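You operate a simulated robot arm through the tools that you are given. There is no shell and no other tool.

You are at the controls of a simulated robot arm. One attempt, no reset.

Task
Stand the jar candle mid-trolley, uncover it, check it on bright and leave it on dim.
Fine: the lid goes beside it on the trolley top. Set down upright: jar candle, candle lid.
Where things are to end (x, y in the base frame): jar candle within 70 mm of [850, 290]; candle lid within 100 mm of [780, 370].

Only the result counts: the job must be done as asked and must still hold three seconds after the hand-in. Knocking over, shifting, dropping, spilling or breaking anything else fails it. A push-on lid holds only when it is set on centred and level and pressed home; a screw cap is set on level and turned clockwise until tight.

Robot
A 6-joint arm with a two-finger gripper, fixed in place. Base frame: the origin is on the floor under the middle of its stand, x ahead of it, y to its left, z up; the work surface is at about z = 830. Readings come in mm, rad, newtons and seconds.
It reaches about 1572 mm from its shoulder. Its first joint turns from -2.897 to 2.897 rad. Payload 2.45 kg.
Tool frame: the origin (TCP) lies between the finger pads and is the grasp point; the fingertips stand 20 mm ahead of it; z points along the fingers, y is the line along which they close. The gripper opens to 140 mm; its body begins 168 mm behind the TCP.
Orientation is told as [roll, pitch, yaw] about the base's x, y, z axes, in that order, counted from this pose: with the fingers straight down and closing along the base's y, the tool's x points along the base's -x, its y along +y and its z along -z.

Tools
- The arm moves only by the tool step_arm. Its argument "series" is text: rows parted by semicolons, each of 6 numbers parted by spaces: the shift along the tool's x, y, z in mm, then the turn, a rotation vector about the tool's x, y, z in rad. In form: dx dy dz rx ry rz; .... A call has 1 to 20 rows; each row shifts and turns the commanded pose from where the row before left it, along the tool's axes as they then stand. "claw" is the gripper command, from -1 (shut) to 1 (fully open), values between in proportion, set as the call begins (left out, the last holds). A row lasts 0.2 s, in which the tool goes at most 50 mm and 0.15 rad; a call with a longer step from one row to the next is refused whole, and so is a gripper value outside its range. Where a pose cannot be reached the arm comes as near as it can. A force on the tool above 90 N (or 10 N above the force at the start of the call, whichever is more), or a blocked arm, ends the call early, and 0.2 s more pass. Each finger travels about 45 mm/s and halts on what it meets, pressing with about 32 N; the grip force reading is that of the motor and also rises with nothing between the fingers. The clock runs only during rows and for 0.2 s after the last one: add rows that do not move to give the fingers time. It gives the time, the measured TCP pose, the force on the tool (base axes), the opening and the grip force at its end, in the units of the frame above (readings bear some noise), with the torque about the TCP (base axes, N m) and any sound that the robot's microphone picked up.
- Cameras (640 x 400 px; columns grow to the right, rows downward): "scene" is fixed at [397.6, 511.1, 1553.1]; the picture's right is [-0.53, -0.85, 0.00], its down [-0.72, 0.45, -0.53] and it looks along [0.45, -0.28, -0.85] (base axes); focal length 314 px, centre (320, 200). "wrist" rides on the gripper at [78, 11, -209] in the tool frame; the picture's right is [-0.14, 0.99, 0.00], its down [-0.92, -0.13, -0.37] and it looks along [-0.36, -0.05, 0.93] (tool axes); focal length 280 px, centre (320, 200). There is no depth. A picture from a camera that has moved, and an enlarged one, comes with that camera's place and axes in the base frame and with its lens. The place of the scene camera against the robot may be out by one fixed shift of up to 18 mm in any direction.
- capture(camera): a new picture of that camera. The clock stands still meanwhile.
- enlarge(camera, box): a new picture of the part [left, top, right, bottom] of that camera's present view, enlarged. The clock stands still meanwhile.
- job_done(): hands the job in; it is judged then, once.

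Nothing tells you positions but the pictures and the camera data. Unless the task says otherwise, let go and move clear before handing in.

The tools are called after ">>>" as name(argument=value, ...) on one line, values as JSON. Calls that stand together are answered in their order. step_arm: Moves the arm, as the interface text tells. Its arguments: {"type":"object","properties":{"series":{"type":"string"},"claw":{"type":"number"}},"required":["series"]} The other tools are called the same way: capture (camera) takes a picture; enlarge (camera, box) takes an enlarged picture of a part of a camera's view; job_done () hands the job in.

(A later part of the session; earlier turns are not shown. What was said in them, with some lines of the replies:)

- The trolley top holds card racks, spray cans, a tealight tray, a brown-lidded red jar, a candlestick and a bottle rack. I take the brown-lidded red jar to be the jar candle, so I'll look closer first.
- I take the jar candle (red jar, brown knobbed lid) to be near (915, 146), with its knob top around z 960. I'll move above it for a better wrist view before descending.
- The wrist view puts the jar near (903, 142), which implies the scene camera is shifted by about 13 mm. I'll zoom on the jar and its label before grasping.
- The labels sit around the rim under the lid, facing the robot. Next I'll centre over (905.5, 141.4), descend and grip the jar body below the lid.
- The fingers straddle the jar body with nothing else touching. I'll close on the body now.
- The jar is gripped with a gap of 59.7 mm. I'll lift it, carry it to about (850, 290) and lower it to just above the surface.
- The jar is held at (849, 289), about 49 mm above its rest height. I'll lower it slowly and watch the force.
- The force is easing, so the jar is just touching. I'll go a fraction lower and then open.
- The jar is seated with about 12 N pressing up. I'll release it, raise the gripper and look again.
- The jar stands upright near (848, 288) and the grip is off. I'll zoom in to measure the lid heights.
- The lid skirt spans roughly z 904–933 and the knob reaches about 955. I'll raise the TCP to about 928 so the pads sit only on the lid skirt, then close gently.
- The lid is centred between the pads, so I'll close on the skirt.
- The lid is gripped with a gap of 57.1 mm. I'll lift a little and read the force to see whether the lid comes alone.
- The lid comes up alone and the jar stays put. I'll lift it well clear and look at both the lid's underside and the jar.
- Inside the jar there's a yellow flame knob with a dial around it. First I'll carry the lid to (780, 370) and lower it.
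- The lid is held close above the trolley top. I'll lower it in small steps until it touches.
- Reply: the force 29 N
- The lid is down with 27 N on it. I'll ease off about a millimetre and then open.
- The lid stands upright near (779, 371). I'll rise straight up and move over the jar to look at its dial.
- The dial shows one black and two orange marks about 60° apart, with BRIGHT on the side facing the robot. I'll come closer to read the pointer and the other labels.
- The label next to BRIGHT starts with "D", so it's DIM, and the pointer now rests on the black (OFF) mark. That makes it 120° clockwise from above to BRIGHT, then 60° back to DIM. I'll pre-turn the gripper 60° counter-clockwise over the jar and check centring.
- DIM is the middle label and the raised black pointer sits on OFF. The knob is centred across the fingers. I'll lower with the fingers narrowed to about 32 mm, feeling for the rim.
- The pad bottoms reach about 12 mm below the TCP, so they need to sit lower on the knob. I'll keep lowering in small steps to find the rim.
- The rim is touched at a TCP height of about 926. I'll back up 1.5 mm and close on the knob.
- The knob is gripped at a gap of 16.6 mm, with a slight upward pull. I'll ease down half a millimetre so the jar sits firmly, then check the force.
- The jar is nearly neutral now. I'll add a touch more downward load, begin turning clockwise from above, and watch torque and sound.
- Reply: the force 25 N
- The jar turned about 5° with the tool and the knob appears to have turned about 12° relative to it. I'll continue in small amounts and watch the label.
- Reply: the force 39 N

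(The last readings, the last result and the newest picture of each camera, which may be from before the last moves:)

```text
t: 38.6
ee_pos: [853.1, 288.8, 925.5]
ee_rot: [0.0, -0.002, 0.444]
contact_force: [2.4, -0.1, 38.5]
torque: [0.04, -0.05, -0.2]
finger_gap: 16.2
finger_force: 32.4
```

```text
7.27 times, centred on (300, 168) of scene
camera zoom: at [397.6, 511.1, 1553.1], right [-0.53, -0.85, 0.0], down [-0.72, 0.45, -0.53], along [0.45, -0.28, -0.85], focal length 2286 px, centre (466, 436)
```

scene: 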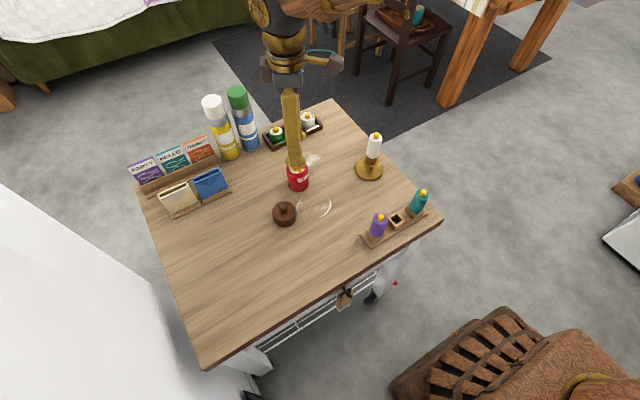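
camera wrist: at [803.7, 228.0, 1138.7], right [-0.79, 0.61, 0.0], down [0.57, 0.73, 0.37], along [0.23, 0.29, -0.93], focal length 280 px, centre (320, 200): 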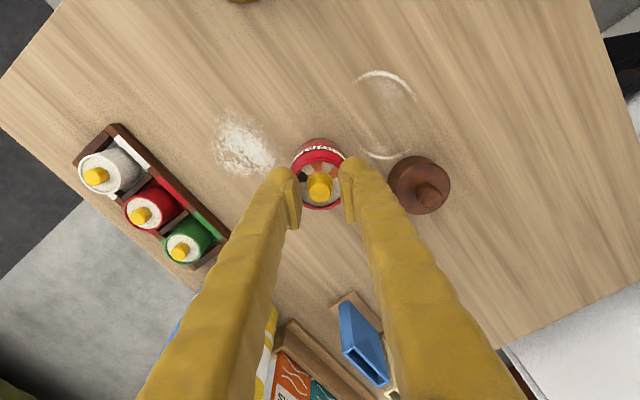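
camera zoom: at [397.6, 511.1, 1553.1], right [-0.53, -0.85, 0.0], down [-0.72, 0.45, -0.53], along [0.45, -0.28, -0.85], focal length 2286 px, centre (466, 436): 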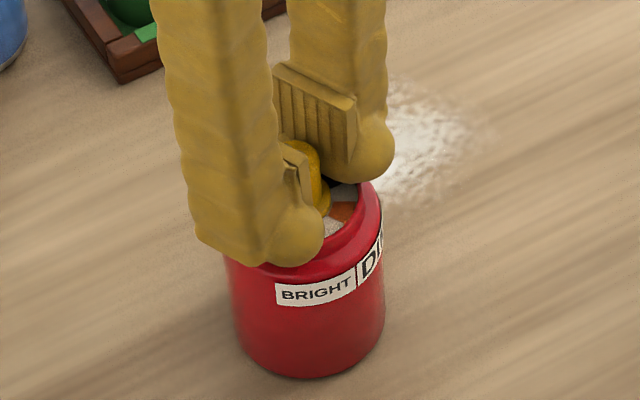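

The fingertips are pressing on the rim and dragging the jar round, with 38 N upward. I'll ease up, open and check where the pointer is.

>>> step_arm(series="0 0 -1 0 0 0; 0 0 0 0 0 0")

>>> step_arm(series="0 0 0 0 0 0; 0 0 0 0 0 0; 0 0 0 0 0 0; 0 0 0 0 0 0", claw=-0.54)

>>> enlarge(camera="wrist", box=[280, 135, 360, 225])

>>> enlarge(camera="scene", box=[270, 140, 330, 195])

```text
t: 39.2
ee_pos: [853.8, 288.5, 925.5]
ee_rot: [-0.001, 0.0, 0.447]
contact_force: [5.2, 1.3, 29.5]
torque: [0.19, -0.48, -0.03]
finger_gap: 16.2
finger_force: 32.3
```

```text
t: 40.2
ee_pos: [852.3, 288.4, 927.0]
ee_rot: [-0.001, -0.001, 0.446]
contact_force: [-2.9, -0.8, 29.8]
torque: [-0.03, 0.04, -0.04]
finger_gap: 25.6
finger_force: 0.1
```

```text
4.44 times, centred on (320, 180) of wrist
camera zoom: at [777.2, 266.1, 1134.8], right [-0.3, 0.95, 0.0], down [0.89, 0.28, 0.37], along [0.35, 0.11, -0.93], focal length 1246 px, centre (320, 289)
```

zoom: 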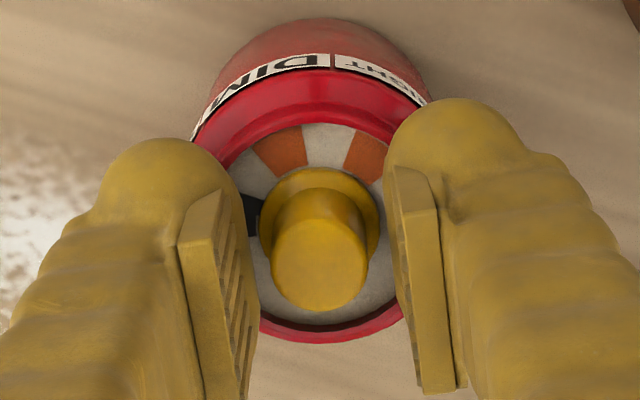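

```text
7.27 times, centred on (300, 168) of scene
camera zoom: at [397.6, 511.1, 1553.1], right [-0.53, -0.85, 0.0], down [-0.72, 0.45, -0.53], along [0.45, -0.28, -0.85], focal length 2286 px, centre (466, 436)
```

zoom: 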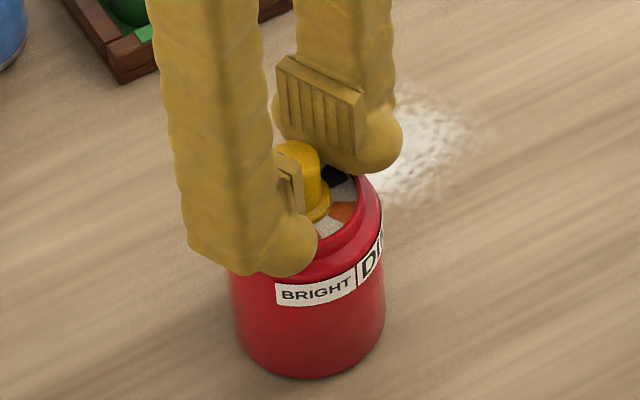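

The tips are still loaded on the jar rim at 30 N. I'll rise a few millimetres to free them.

>>> step_arm(series="0 0 -2 0 0 0; 0 0 -2 0 0 0; 0 0 0 0 0 0; 0 0 0 0 0 0")

>>> enlarge(camera="wrist", box=[280, 135, 360, 225])

>>> enlarge(camera="scene", box=[270, 140, 330, 195])

```text
t: 41.2
ee_pos: [852.1, 288.9, 929.8]
ee_rot: [0.0, 0.001, 0.447]
contact_force: [0.3, 0.4, -0.4]
torque: [0.02, -0.01, 0.0]
finger_gap: 32.3
finger_force: 0.1
```

```text
4.44 times, centred on (320, 180) of wrist
camera zoom: at [776.6, 265.7, 1138.6], right [-0.3, 0.95, 0.0], down [0.89, 0.28, 0.37], along [0.35, 0.11, -0.93], focal length 1246 px, centre (320, 289)
```

zoom: 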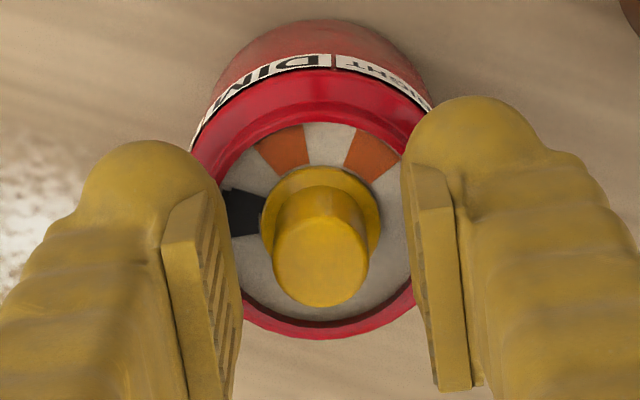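

```text
7.27 times, centred on (300, 168) of scene
camera zoom: at [397.6, 511.1, 1553.1], right [-0.53, -0.85, 0.0], down [-0.72, 0.45, -0.53], along [0.45, -0.28, -0.85], focal length 2286 px, centre (466, 436)
```

zoom: 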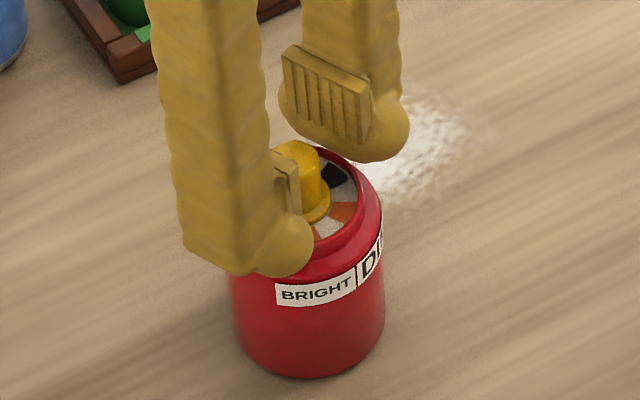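

The tips are free now and the pointer is still on the black mark. I'll close on the knob at this height, about 3 mm above the rim, and check that no vertical force appears.

>>> step_arm(series="0 0 0 0 0 0; 0 0 0 0 0 0; 0 0 0 0 0 0; 0 0 0 0 0 0", claw=-1)

>>> enlarge(camera="scene", box=[270, 140, 330, 195])

```text
t: 42.2
ee_pos: [852.7, 289.0, 929.8]
ee_rot: [0.0, 0.0, 0.446]
contact_force: [-1.2, 0.8, 0.7]
torque: [-0.02, 0.04, 0.0]
finger_gap: 16.4
finger_force: 32.1
```

```text
7.27 times, centred on (300, 168) of scene
camera zoom: at [397.6, 511.1, 1553.1], right [-0.53, -0.85, 0.0], down [-0.72, 0.45, -0.53], along [0.45, -0.28, -0.85], focal length 2286 px, centre (466, 436)
```

zoom: 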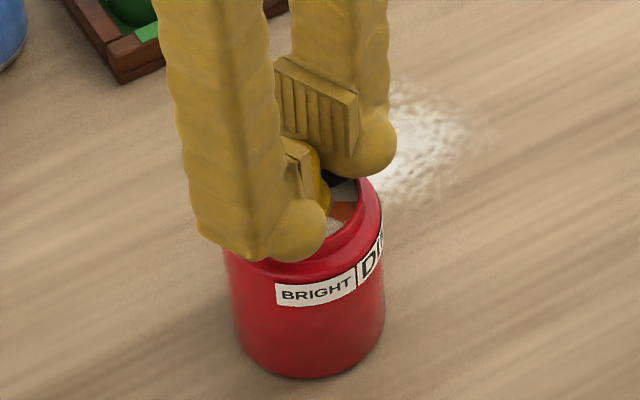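

The knob is gripped with zero vertical force. I'll press very slightly and turn 0.2 rad clockwise.

>>> step_arm(series="0 0 0.5 0 0 0; 0 0 0 0 0 0; 0 0 0 0 0 0.1; 0 0 0 0 0 0.1; 0 0 0 0 0 0")

>>> enlarge(camera="scene", box=[270, 140, 330, 195])

>>> enlarge(camera="wrist", box=[280, 135, 360, 225])

```text
t: 43.4
ee_pos: [852.1, 288.1, 929.5]
ee_rot: [-0.001, 0.0, 0.246]
contact_force: [-6.1, -3.6, 12.8]
torque: [-0.06, 0.23, 0.03]
finger_gap: 16.4
finger_force: 31.9
```

```text
7.27 times, centred on (300, 168) of scene
camera zoom: at [397.6, 511.1, 1553.1], right [-0.53, -0.85, 0.0], down [-0.72, 0.45, -0.53], along [0.45, -0.28, -0.85], focal length 2286 px, centre (466, 436)
```

zoom: 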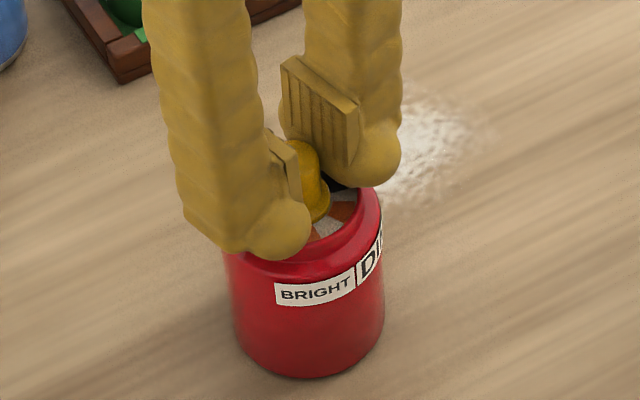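

```text
4.44 times, centred on (320, 180) of wrist
camera zoom: at [773.4, 281.4, 1138.5], right [-0.11, 0.99, 0.0], down [0.92, 0.1, 0.37], along [0.37, 0.04, -0.93], focal length 1246 px, centre (320, 289)
```

zoom: 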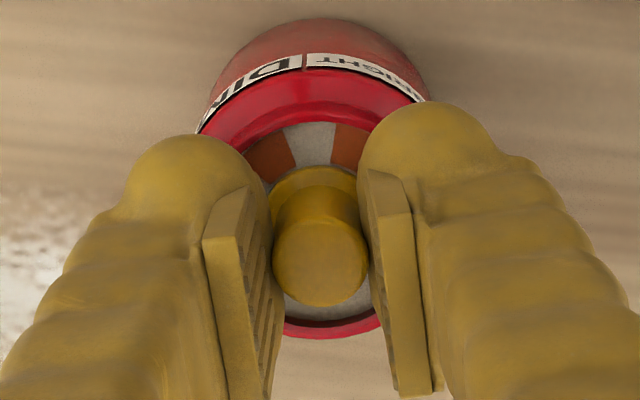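

The label stayed still this time, so the knob is turning relative to the jar. I'll keep turning clockwise.

>>> step_arm(series="0 0 0 0 0 0.1; 0 0 0 0 0 0.1; 0 0 0 0 0 0.1; 0 0 0 0 0 0.1; 0 0 0 0 0 0.1; 0 0 0 0 0 0")

>>> enlarge(camera="scene", box=[270, 140, 330, 195])

>>> enlarge(camera="wrist", box=[280, 135, 360, 225])

```text
t: 44.8
ee_pos: [853.1, 289.7, 929.3]
ee_rot: [0.0, 0.0, -0.253]
contact_force: [-6.8, -0.1, 14.8]
torque: [0.05, 0.17, -0.01]
finger_gap: 16.0
finger_force: 32.1
```

```text
7.27 times, centred on (300, 168) of scene
camera zoom: at [397.6, 511.1, 1553.1], right [-0.53, -0.85, 0.0], down [-0.72, 0.45, -0.53], along [0.45, -0.28, -0.85], focal length 2286 px, centre (466, 436)
```

zoom: 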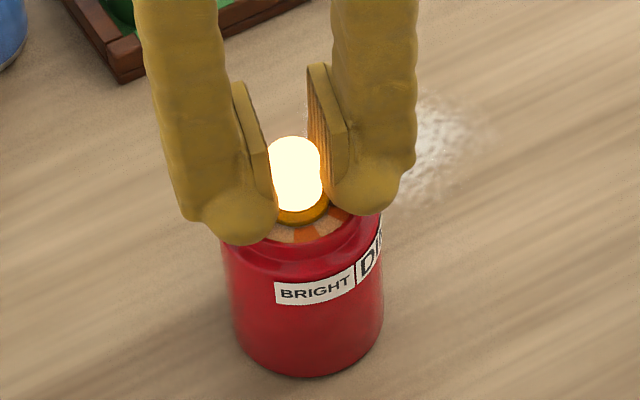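

```text
4.44 times, centred on (320, 180) of wrist
camera zoom: at [779.6, 320.2, 1138.4], right [0.38, 0.92, 0.0], down [0.86, -0.35, 0.37], along [0.34, -0.14, -0.93], focal length 1246 px, centre (320, 289)
```

zoom: 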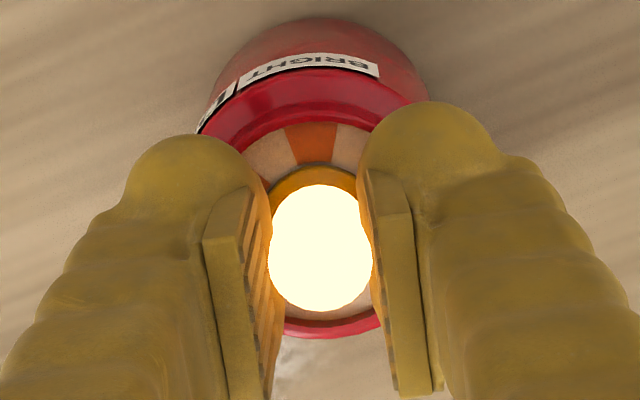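

The flame has lit and the jar label hasn't moved. By angle this should be around DIM, so I'll continue clockwise toward BRIGHT and compare the brightness.

>>> step_arm(series="0 0 0 0 0 0.1; 0 0 0 0 0 0.1; 0 0 0 0 0 0.1; 0 0 0 0 0 0")

>>> enlarge(camera="scene", box=[270, 140, 330, 195])

>>> enlarge(camera="wrist", box=[280, 135, 360, 225])

```text
t: 45.8
ee_pos: [853.7, 289.4, 929.5]
ee_rot: [0.001, -0.001, -0.555]
contact_force: [1.3, -3.7, 8.5]
torque: [-0.3, -0.37, -0.02]
finger_gap: 16.4
finger_force: 31.7
```

```text
7.27 times, centred on (300, 168) of scene
camera zoom: at [397.6, 511.1, 1553.1], right [-0.53, -0.85, 0.0], down [-0.72, 0.45, -0.53], along [0.45, -0.28, -0.85], focal length 2286 px, centre (466, 436)
```

zoom: 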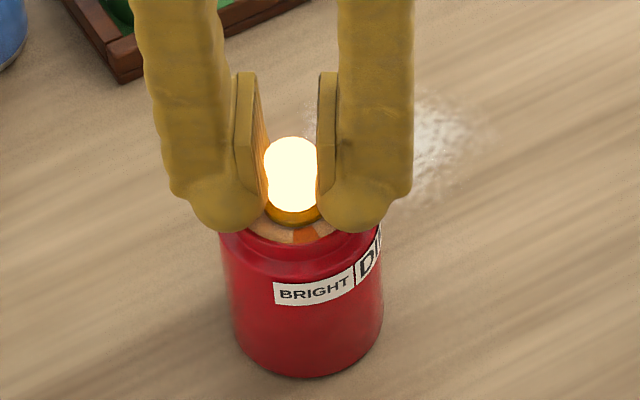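

```text
4.44 times, centred on (320, 180) of wrist
camera zoom: at [791.7, 340.9, 1138.3], right [0.64, 0.77, 0.0], down [0.72, -0.59, 0.37], along [0.28, -0.24, -0.93], focal length 1246 px, centre (320, 289)
```

zoom: 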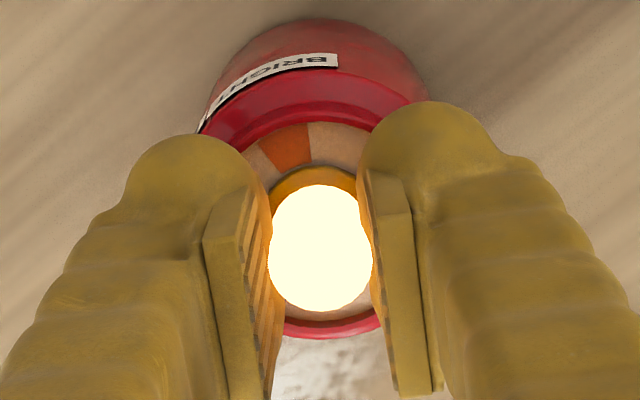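

The jar stays put and the knob keeps turning. I'll continue toward BRIGHT.

>>> step_arm(series="0 0 0 0 0 0.1; 0 0 0 0 0 0.1; 0 0 0 0 0 0.1; 0 0 0 0 0 0")

>>> enlarge(camera="scene", box=[270, 140, 330, 195])

>>> enlarge(camera="wrist", box=[280, 135, 360, 225])

```text
t: 46.8
ee_pos: [852.6, 289.2, 929.9]
ee_rot: [-0.001, -0.001, -0.854]
contact_force: [0.1, 1.7, -0.3]
torque: [0.06, 0.04, 0.01]
finger_gap: 16.2
finger_force: 31.9
```

```text
7.27 times, centred on (300, 168) of scene
camera zoom: at [397.6, 511.1, 1553.1], right [-0.53, -0.85, 0.0], down [-0.72, 0.45, -0.53], along [0.45, -0.28, -0.85], focal length 2286 px, centre (466, 436)
```

zoom: 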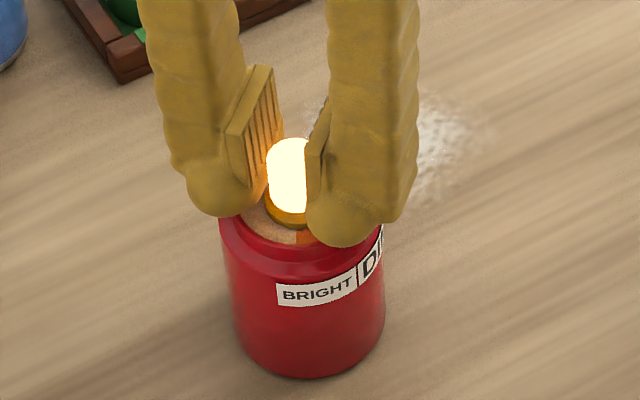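

```text
4.44 times, centred on (320, 180) of wrist
camera zoom: at [808.7, 356.2, 1138.3], right [0.84, 0.55, 0.0], down [0.51, -0.78, 0.37], along [0.2, -0.31, -0.93], focal length 1246 px, centre (320, 289)
```

zoom: 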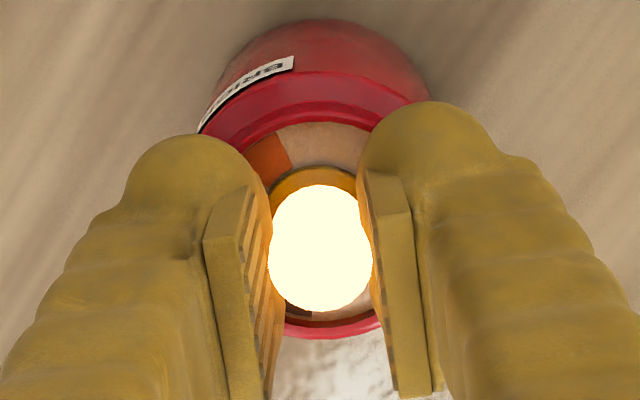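

>>> step_arm(series="0 0 0 0 0 0.1; 0 0 0 0 0 0.1; 0 0 0 0 0 0.1; 0 0 0 0 0 0")

>>> enlarge(camera="scene", box=[270, 140, 330, 195])

>>> enlarge(camera="wrist", box=[280, 135, 360, 225])

```text
t: 47.8
ee_pos: [853.6, 288.4, 929.1]
ee_rot: [0.001, -0.001, -1.154]
contact_force: [-0.4, -1.4, 0.1]
torque: [-0.02, -0.02, 0.01]
finger_gap: 16.0
finger_force: 31.6
```

```text
7.27 times, centred on (300, 168) of scene
camera zoom: at [397.6, 511.1, 1553.1], right [-0.53, -0.85, 0.0], down [-0.72, 0.45, -0.53], along [0.45, -0.28, -0.85], focal length 2286 px, centre (466, 436)
```

zoom: 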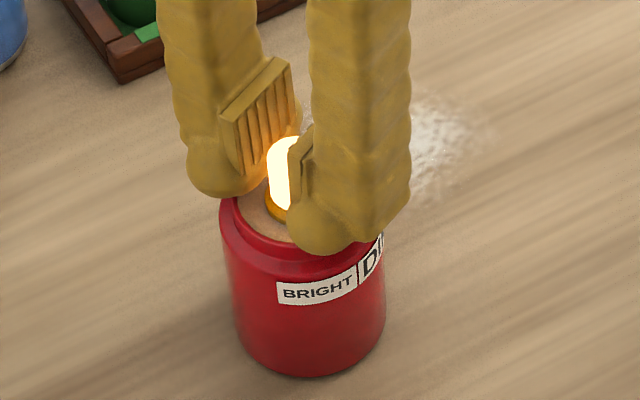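

```text
4.44 times, centred on (320, 180) of wrist
camera zoom: at [830.7, 365.6, 1138.3], right [0.96, 0.28, 0.0], down [0.26, -0.89, 0.37], along [0.1, -0.35, -0.93], focal length 1246 px, centre (320, 289)
```

zoom: 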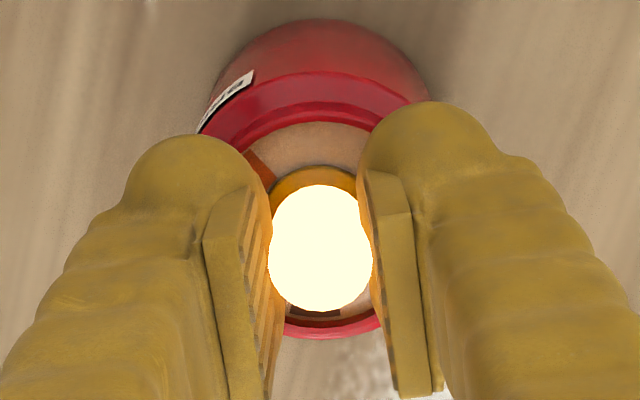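

That's about 92° since the regrip and the jar hasn't moved. I'll open and look at where the pointer actually sits.

>>> step_arm(series="0 0 0 0 0 0; 0 0 0 0 0 0; 0 0 -10 0 0 0; 0 0 -20 0 0 0; 0 0 -20 0 0 0; 0 0 0 0 0 0; 0 0 0 0 0 0", claw=-0.4)

>>> enlarge(camera="wrist", box=[285, 130, 355, 200])

>>> enlarge(camera="scene", box=[270, 140, 330, 195])

```text
t: 49.4
ee_pos: [854.1, 288.6, 979.2]
ee_rot: [0.0, -0.001, -1.154]
contact_force: [-0.1, -0.4, 0.4]
torque: [0.03, 0.02, 0.01]
finger_gap: 42.3
finger_force: 0.0
```

```text
5.71 times, centred on (320, 165) of wrist
camera zoom: at [831.1, 365.1, 1188.4], right [0.96, 0.28, 0.0], down [0.26, -0.89, 0.37], along [0.1, -0.35, -0.93], focal length 1602 px, centre (320, 400)
```

zoom: 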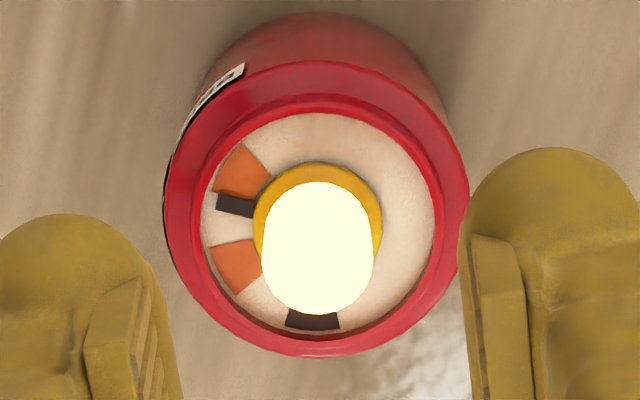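

```text
7.27 times, centred on (300, 168) of scene
camera zoom: at [397.6, 511.1, 1553.1], right [-0.53, -0.85, 0.0], down [-0.72, 0.45, -0.53], along [0.45, -0.28, -0.85], focal length 2286 px, centre (466, 436)
```

zoom: 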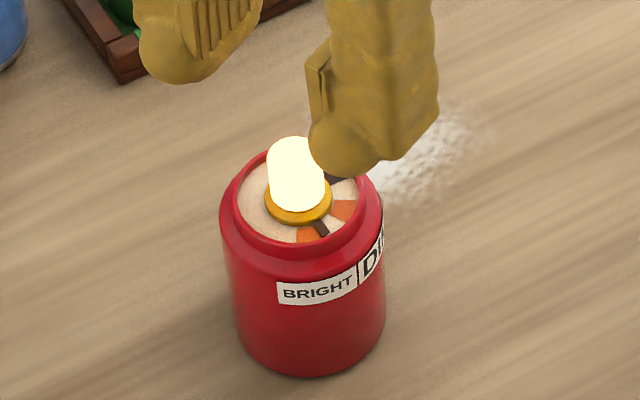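

The pointer is about 20° short of BRIGHT and well past DIM, so the knob turns smoothly without slipping. I'll swing the gripper back to yaw 0 while it's clear, then regrip for the last 20°.

>>> step_arm(series="0 0 0 0 0 -0.144; 0 0 0 0 0 -0.144; 0 0 0 0 0 -0.144; 0 0 0 0 0 -0.144; 0 0 0 0 0 -0.144; 0 0 0 0 0 -0.144; 0 0 0 0 0 -0.144; 0 0 0 0 0 -0.144; 0 0 0 0 0 0; 0 0 0 0 0 0")

>>> enlarge(camera="wrist", box=[285, 130, 355, 200])

>>> capture(camera="scene")

```text
t: 51.6
ee_pos: [853.0, 289.7, 979.8]
ee_rot: [-0.001, -0.002, -0.001]
contact_force: [-0.1, 0.2, 0.0]
torque: [0.03, -0.03, 0.0]
finger_gap: 42.0
finger_force: 0.1
```

```text
5.71 times, centred on (320, 165) of wrist
camera zoom: at [774.1, 301.0, 1188.4], right [0.14, 0.99, 0.0], down [0.92, -0.13, 0.37], along [0.36, -0.05, -0.93], focal length 1602 px, centre (320, 400)
```

zoom: 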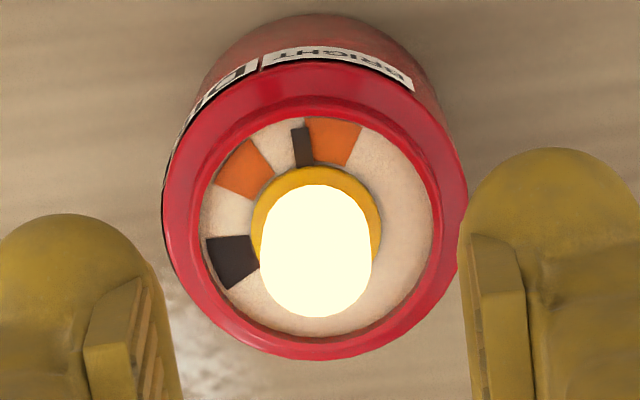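

```text
taken
```

scene: 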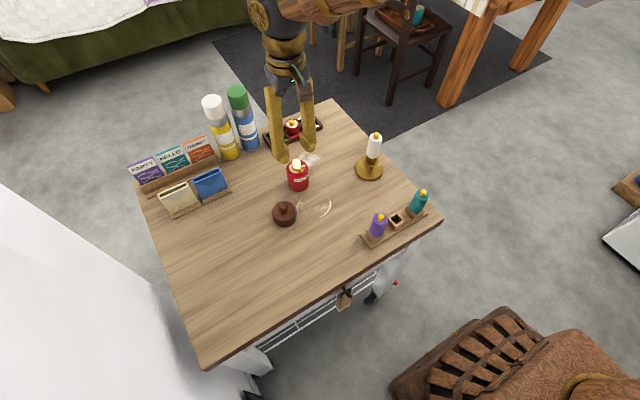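

The pointer is about 21° short of BRIGHT. I'll lower, grip the knob again and turn it 0.375 rad clockwise.

>>> step_arm(series="-1 -0.5 20 0 0 0; 0 0 20 0 0 0; 0 0 8 0 0 0; 0 0 1.8 0 0 0; 0 0 0 0 0 0; 0 0 0 0 0 0")

>>> step_arm(series="0 0 0 0 0 0; 0 0 0 0 0 0; 0 0 0 0 0 0; 0 0 0 0 0 0; 0 0 0 0 0 0", claw=-1)

```text
t: 53.0
ee_pos: [854.7, 289.8, 929.4]
ee_rot: [0.001, 0.0, -0.003]
contact_force: [-0.1, 0.3, -0.1]
torque: [-0.01, 0.0, 0.01]
finger_gap: 42.1
finger_force: 0.1
```

```text
t: 54.2
ee_pos: [854.6, 290.0, 929.1]
ee_rot: [-0.001, 0.002, -0.002]
contact_force: [-1.5, -1.5, 0.6]
torque: [-0.04, 0.04, 0.0]
finger_gap: 16.0
finger_force: 32.3
```

The knob is gripped at 16.0 mm with almost no vertical force. I'll press slightly and turn to BRIGHT.

>>> step_arm(series="0 0 0.4 0 0 0; 0 0 0 0 0 0; 0 0 0 0 0 0.095; 0 0 0 0 0 0.095; 0 0 0 0 0 0.095; 0 0 0 0 0 0.09; 0 0 0 0 0 0; 0 0 0 0 0 0")

>>> enlarge(camera="wrist", box=[280, 135, 360, 225])

>>> enlarge(camera="scene", box=[270, 140, 330, 195])

```text
t: 56.0
ee_pos: [853.6, 287.6, 929.8]
ee_rot: [0.0, 0.001, -0.377]
contact_force: [0.4, -3.5, 8.7]
torque: [-0.04, -0.06, -0.01]
finger_gap: 15.7
finger_force: 32.0
```

```text
4.44 times, centred on (320, 180) of wrist
camera zoom: at [785.0, 328.2, 1138.2], right [0.49, 0.87, 0.0], down [0.81, -0.46, 0.37], along [0.32, -0.18, -0.93], focal length 1246 px, centre (320, 289)
```

zoom: 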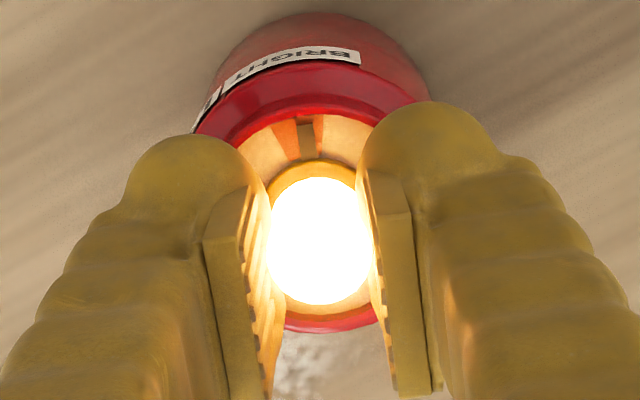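

```text
7.27 times, centred on (300, 168) of scene
camera zoom: at [397.6, 511.1, 1553.1], right [-0.53, -0.85, 0.0], down [-0.72, 0.45, -0.53], along [0.45, -0.28, -0.85], focal length 2286 px, centre (466, 436)
```

zoom: 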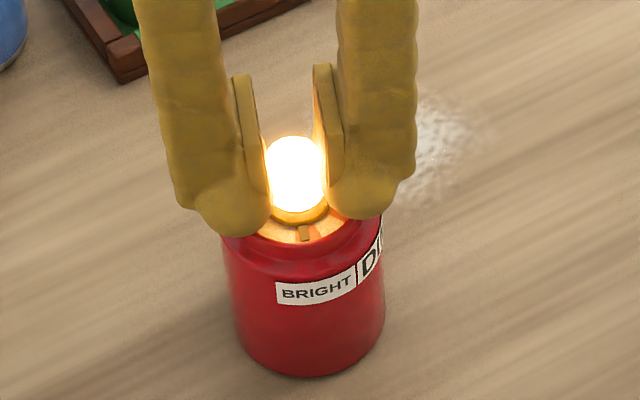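

The light is clearly brighter and the pointer is on the BRIGHT mark. I'll hold it there a moment to check, then turn back about 62° counter-clockwise to DIM.

>>> step_arm(series="0 0 0 0 0 0; 0 0 0 0 0 0; 0 0 0 0 0 0; 0 0 0 0 0 0; 0 0 0 0 0 0; 0 0 0 0 0 0; 0 0 0 0 0 0; 0 0 0 0 0 0; 0 0 0 0 0 0; 0 0 0 0 0 0")

>>> capture(camera="scene")

>>> step_arm(series="0 0 0 0 0 -0.1; 0 0 0 0 0 -0.1; 0 0 0 0 0 -0.1; 0 0 0 0 0 -0.1; 0 0 0 0 0 -0.1; 0 0 0 0 0 0; 0 0 0 0 0 0")

>>> enlarge(camera="wrist", box=[280, 135, 360, 225])

>>> enlarge(camera="scene", box=[270, 140, 330, 195])

```text
t: 58.2
ee_pos: [855.1, 288.6, 929.0]
ee_rot: [-0.001, 0.0, -0.375]
contact_force: [-1.1, -3.3, 7.9]
torque: [-0.05, -0.01, 0.0]
finger_gap: 15.9
finger_force: 31.9
```

```text
taken
```

scene: 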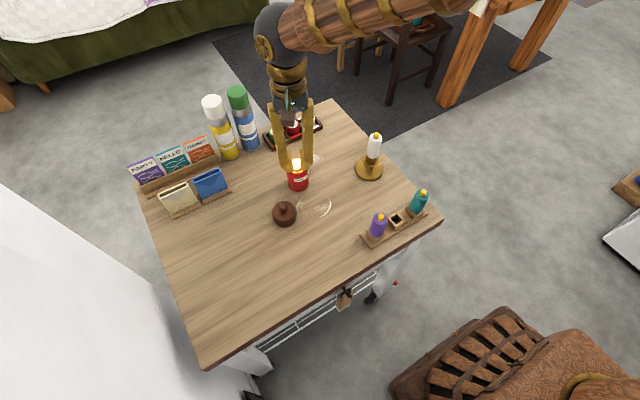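

```text
t: 59.8
ee_pos: [853.7, 288.6, 929.0]
ee_rot: [-0.002, 0.001, 0.125]
contact_force: [-1.9, 1.3, 2.6]
torque: [-0.01, 0.12, -0.01]
finger_gap: 15.8
finger_force: 32.1
```

```text
4.44 times, centred on (320, 180) of wrist
camera zoom: at [774.6, 291.1, 1138.0], right [0.01, 1.0, 0.0], down [0.93, -0.01, 0.37], along [0.37, -0.01, -0.93], focal length 1246 px, centre (320, 289)
```

zoom: 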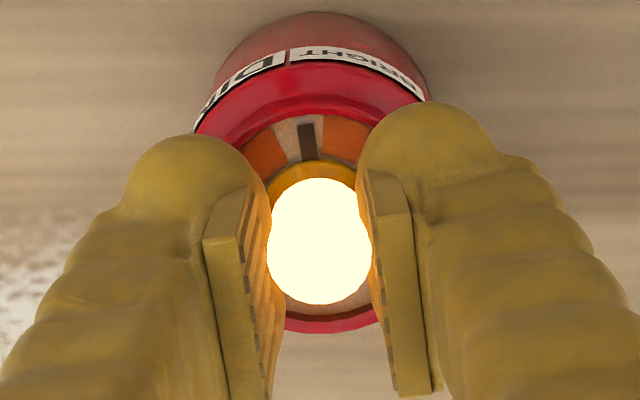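

```text
7.27 times, centred on (300, 168) of scene
camera zoom: at [397.6, 511.1, 1553.1], right [-0.53, -0.85, 0.0], down [-0.72, 0.45, -0.53], along [0.45, -0.28, -0.85], focal length 2286 px, centre (466, 436)
```

zoom: 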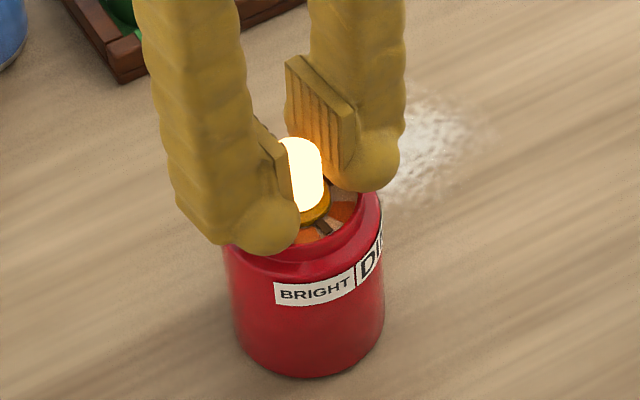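

The pointer is about halfway back and the light has dimmed. I'll turn another 0.53 rad counter-clockwise.

>>> step_arm(series="0 0 0 0 0 -0.1; 0 0 0 0 0 -0.1; 0 0 0 0 0 -0.1; 0 0 0 0 0 -0.1; 0 0 0 0 0 -0.1; 0 0 0 0 0 -0.03; 0 0 0 0 0 0; 0 0 0 0 0 0")

>>> enlarge(camera="wrist", box=[280, 135, 360, 225])

>>> enlarge(camera="scene", box=[270, 140, 330, 195])

```text
t: 61.6
ee_pos: [853.0, 289.1, 929.4]
ee_rot: [0.0, 0.0, 0.654]
contact_force: [-2.1, 4.6, 13.3]
torque: [0.02, 0.0, -0.01]
finger_gap: 15.8
finger_force: 31.8
```

```text
4.44 times, centred on (320, 180) of wrist
camera zoom: at [784.3, 250.6, 1137.9], right [-0.49, 0.87, 0.0], down [0.81, 0.46, 0.37], along [0.32, 0.18, -0.93], focal length 1246 px, centre (320, 289)
```

zoom: 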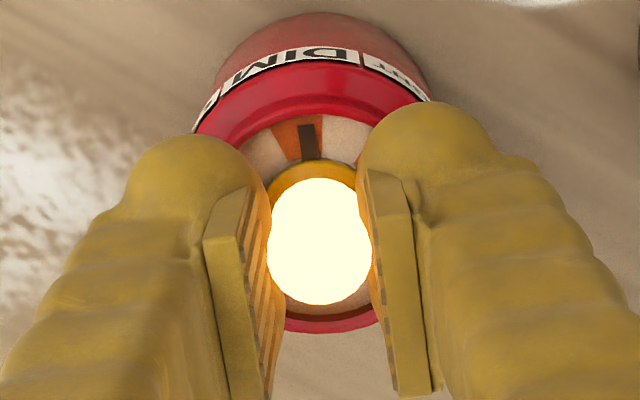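

```text
7.27 times, centred on (300, 168) of scene
camera zoom: at [397.6, 511.1, 1553.1], right [-0.53, -0.85, 0.0], down [-0.72, 0.45, -0.53], along [0.45, -0.28, -0.85], focal length 2286 px, centre (466, 436)
```

zoom: 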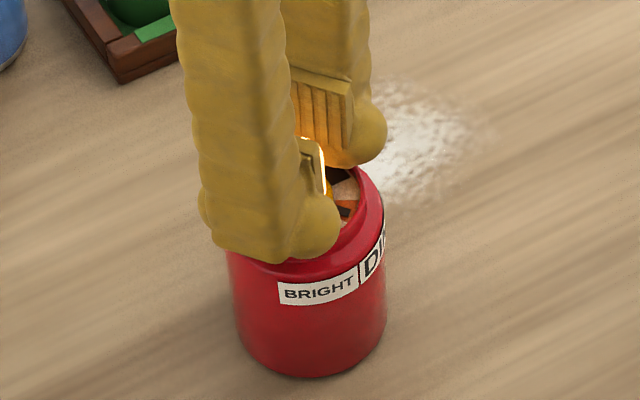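

The pointer is on the DIM mark, about 5° off its centre. I'll nudge 0.08 rad more, release, rise and inspect.

>>> step_arm(series="0 0 0 0 0 -0.04; 0 0 0 0 0 -0.04; 0 0 0 0 0 0; 0 0 -0.7 0 0 0; 0 0 0 0 0 0")

>>> step_arm(series="0 0 0 0 0 0; 0 0 0 0 0 0; 0 0 0 0 0 0; 0 0 -10 0 0 0; 0 0 -20 0 0 0; 0 0 -20 0 0 0; 0 0 0 0 0 0; 0 0 0 0 0 0", claw=-0.4)

>>> enlarge(camera="wrist", box=[285, 130, 355, 200])

>>> enlarge(camera="scene", box=[270, 140, 330, 195])

```text
t: 62.8
ee_pos: [853.6, 289.3, 928.5]
ee_rot: [0.001, 0.001, 0.733]
contact_force: [0.6, -0.3, 0.1]
torque: [0.0, -0.01, 0.01]
finger_gap: 16.2
finger_force: 31.8
```

```text
t: 64.6
ee_pos: [853.9, 290.1, 980.5]
ee_rot: [0.001, 0.001, 0.735]
contact_force: [-0.3, 0.5, 0.4]
torque: [-0.01, -0.06, 0.01]
finger_gap: 42.1
finger_force: 0.0
```

```text
5.71 times, centred on (320, 165) of wrist
camera zoom: at [787.7, 244.6, 1188.9], right [-0.56, 0.83, 0.0], down [0.77, 0.52, 0.37], along [0.3, 0.21, -0.93], focal length 1602 px, centre (320, 400)
```

zoom: 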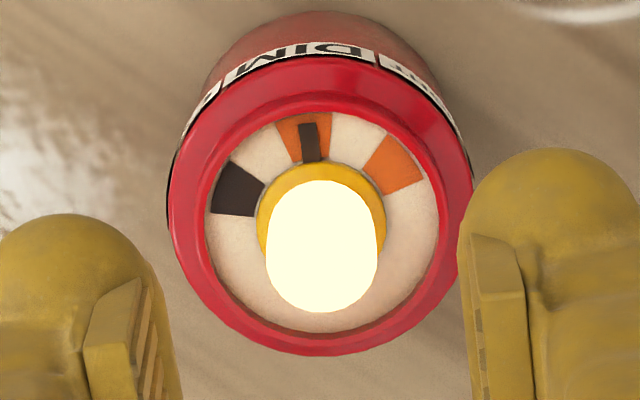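

```text
7.27 times, centred on (300, 168) of scene
camera zoom: at [397.6, 511.1, 1553.1], right [-0.53, -0.85, 0.0], down [-0.72, 0.45, -0.53], along [0.45, -0.28, -0.85], focal length 2286 px, centre (466, 436)
```

zoom: 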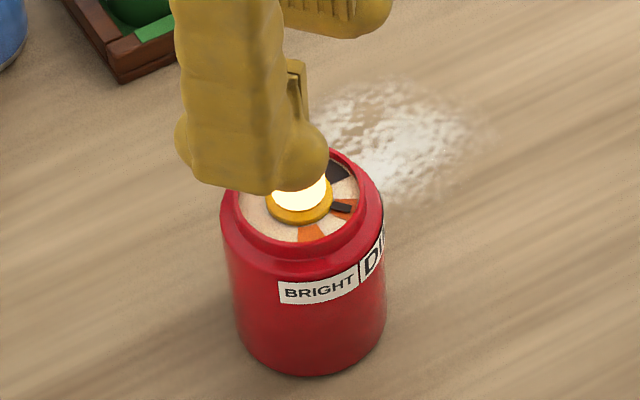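

The pointer is on DIM within about 3° and the light glows dimmer than it did on BRIGHT. I'll raise the arm clear and take a last look at everything.

>>> step_arm(series="0 0 -30 0 0 0; 0 0 -40 0 0 0; 0 0 -40 0 0 0; 0 0 -40 0 0 0; 20 0 -20 0 0 0; 40 0 0 0 0 0; 40 0 0 0 0 0; 0 0 0 0 0 0; 0 0 0 0 0 0; 0 0 0 0 0 0")

>>> capture(camera="scene")

>>> capture(camera="wrist")

>>> enlarge(camera="scene", box=[260, 140, 340, 240])

```text
t: 66.8
ee_pos: [779.3, 222.2, 1152.2]
ee_rot: [0.0, 0.0, 0.733]
contact_force: [0.3, -0.2, -0.1]
torque: [0.0, 0.0, -0.01]
finger_gap: 42.0
finger_force: 0.1
```

```text
taken
```

scene: 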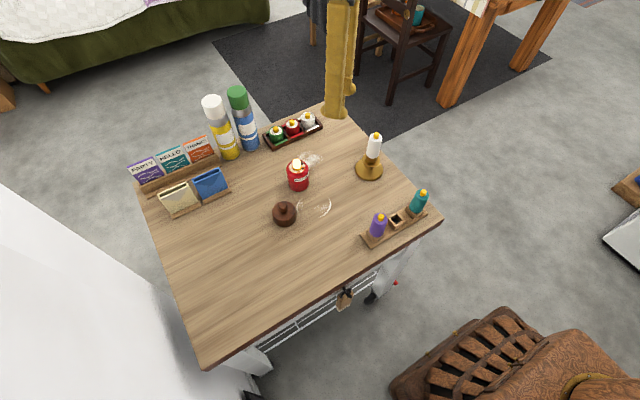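

```text
taken
camera wrist: at [714.6, 179.9, 1360.8], right [-0.56, 0.83, 0.0], down [0.77, 0.52, 0.37], along [0.3, 0.21, -0.93], focal length 280 px, centre (320, 200)
```

wrist: 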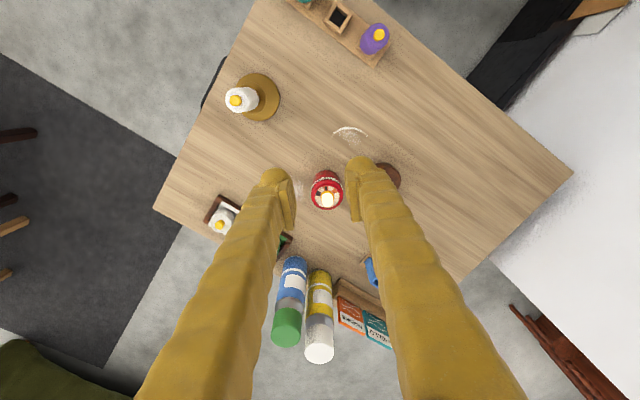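

```text
4.00 times, centred on (300, 190) of scene
camera zoom: at [397.6, 511.1, 1553.1], right [-0.53, -0.85, 0.0], down [-0.72, 0.45, -0.53], along [0.45, -0.28, -0.85], focal length 1257 px, centre (400, 240)
```

zoom: 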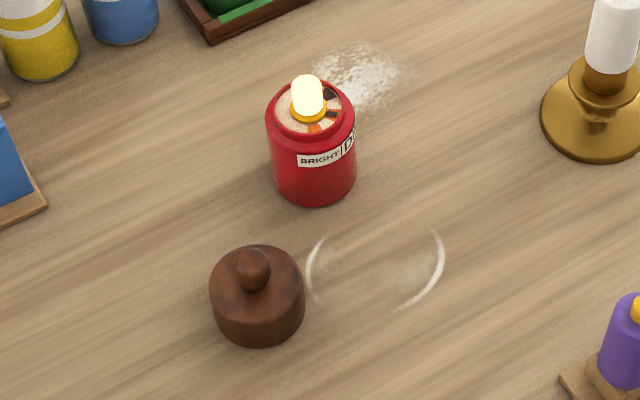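

The jar candle stands upright near (853, 289), lit on DIM after being checked on BRIGHT, and its lid stands upright near (779, 371). Everything else looks undisturbed and the arm is clear, so I'm handing in.

>>> job_done()

```text
The job is handed in.
```

The jar candle is standing uncovered mid-trolley. I checked it on BRIGHT and left it lit on DIM. I've handed the job in, but no verdict came back, so these are my own readings.

- **Jar candle:** it is upright at about (853, 289), roughly 3 mm from the target. While I was working the knob the jar turned about 20° on the spot, but it stayed in place.
- **Light:** the pointer reached the BRIGHT mark and the flame was clearly brighter. I held it there for about two seconds. It now sits on the DIM mark, within about 3° of its centre.
- **Lid:** it is upright beside the jar at about (779, 371), well inside its 100 mm allowance.
- **Everything else:** the last pictures show nothing else on the trolley moved, and the arm is clear of it.
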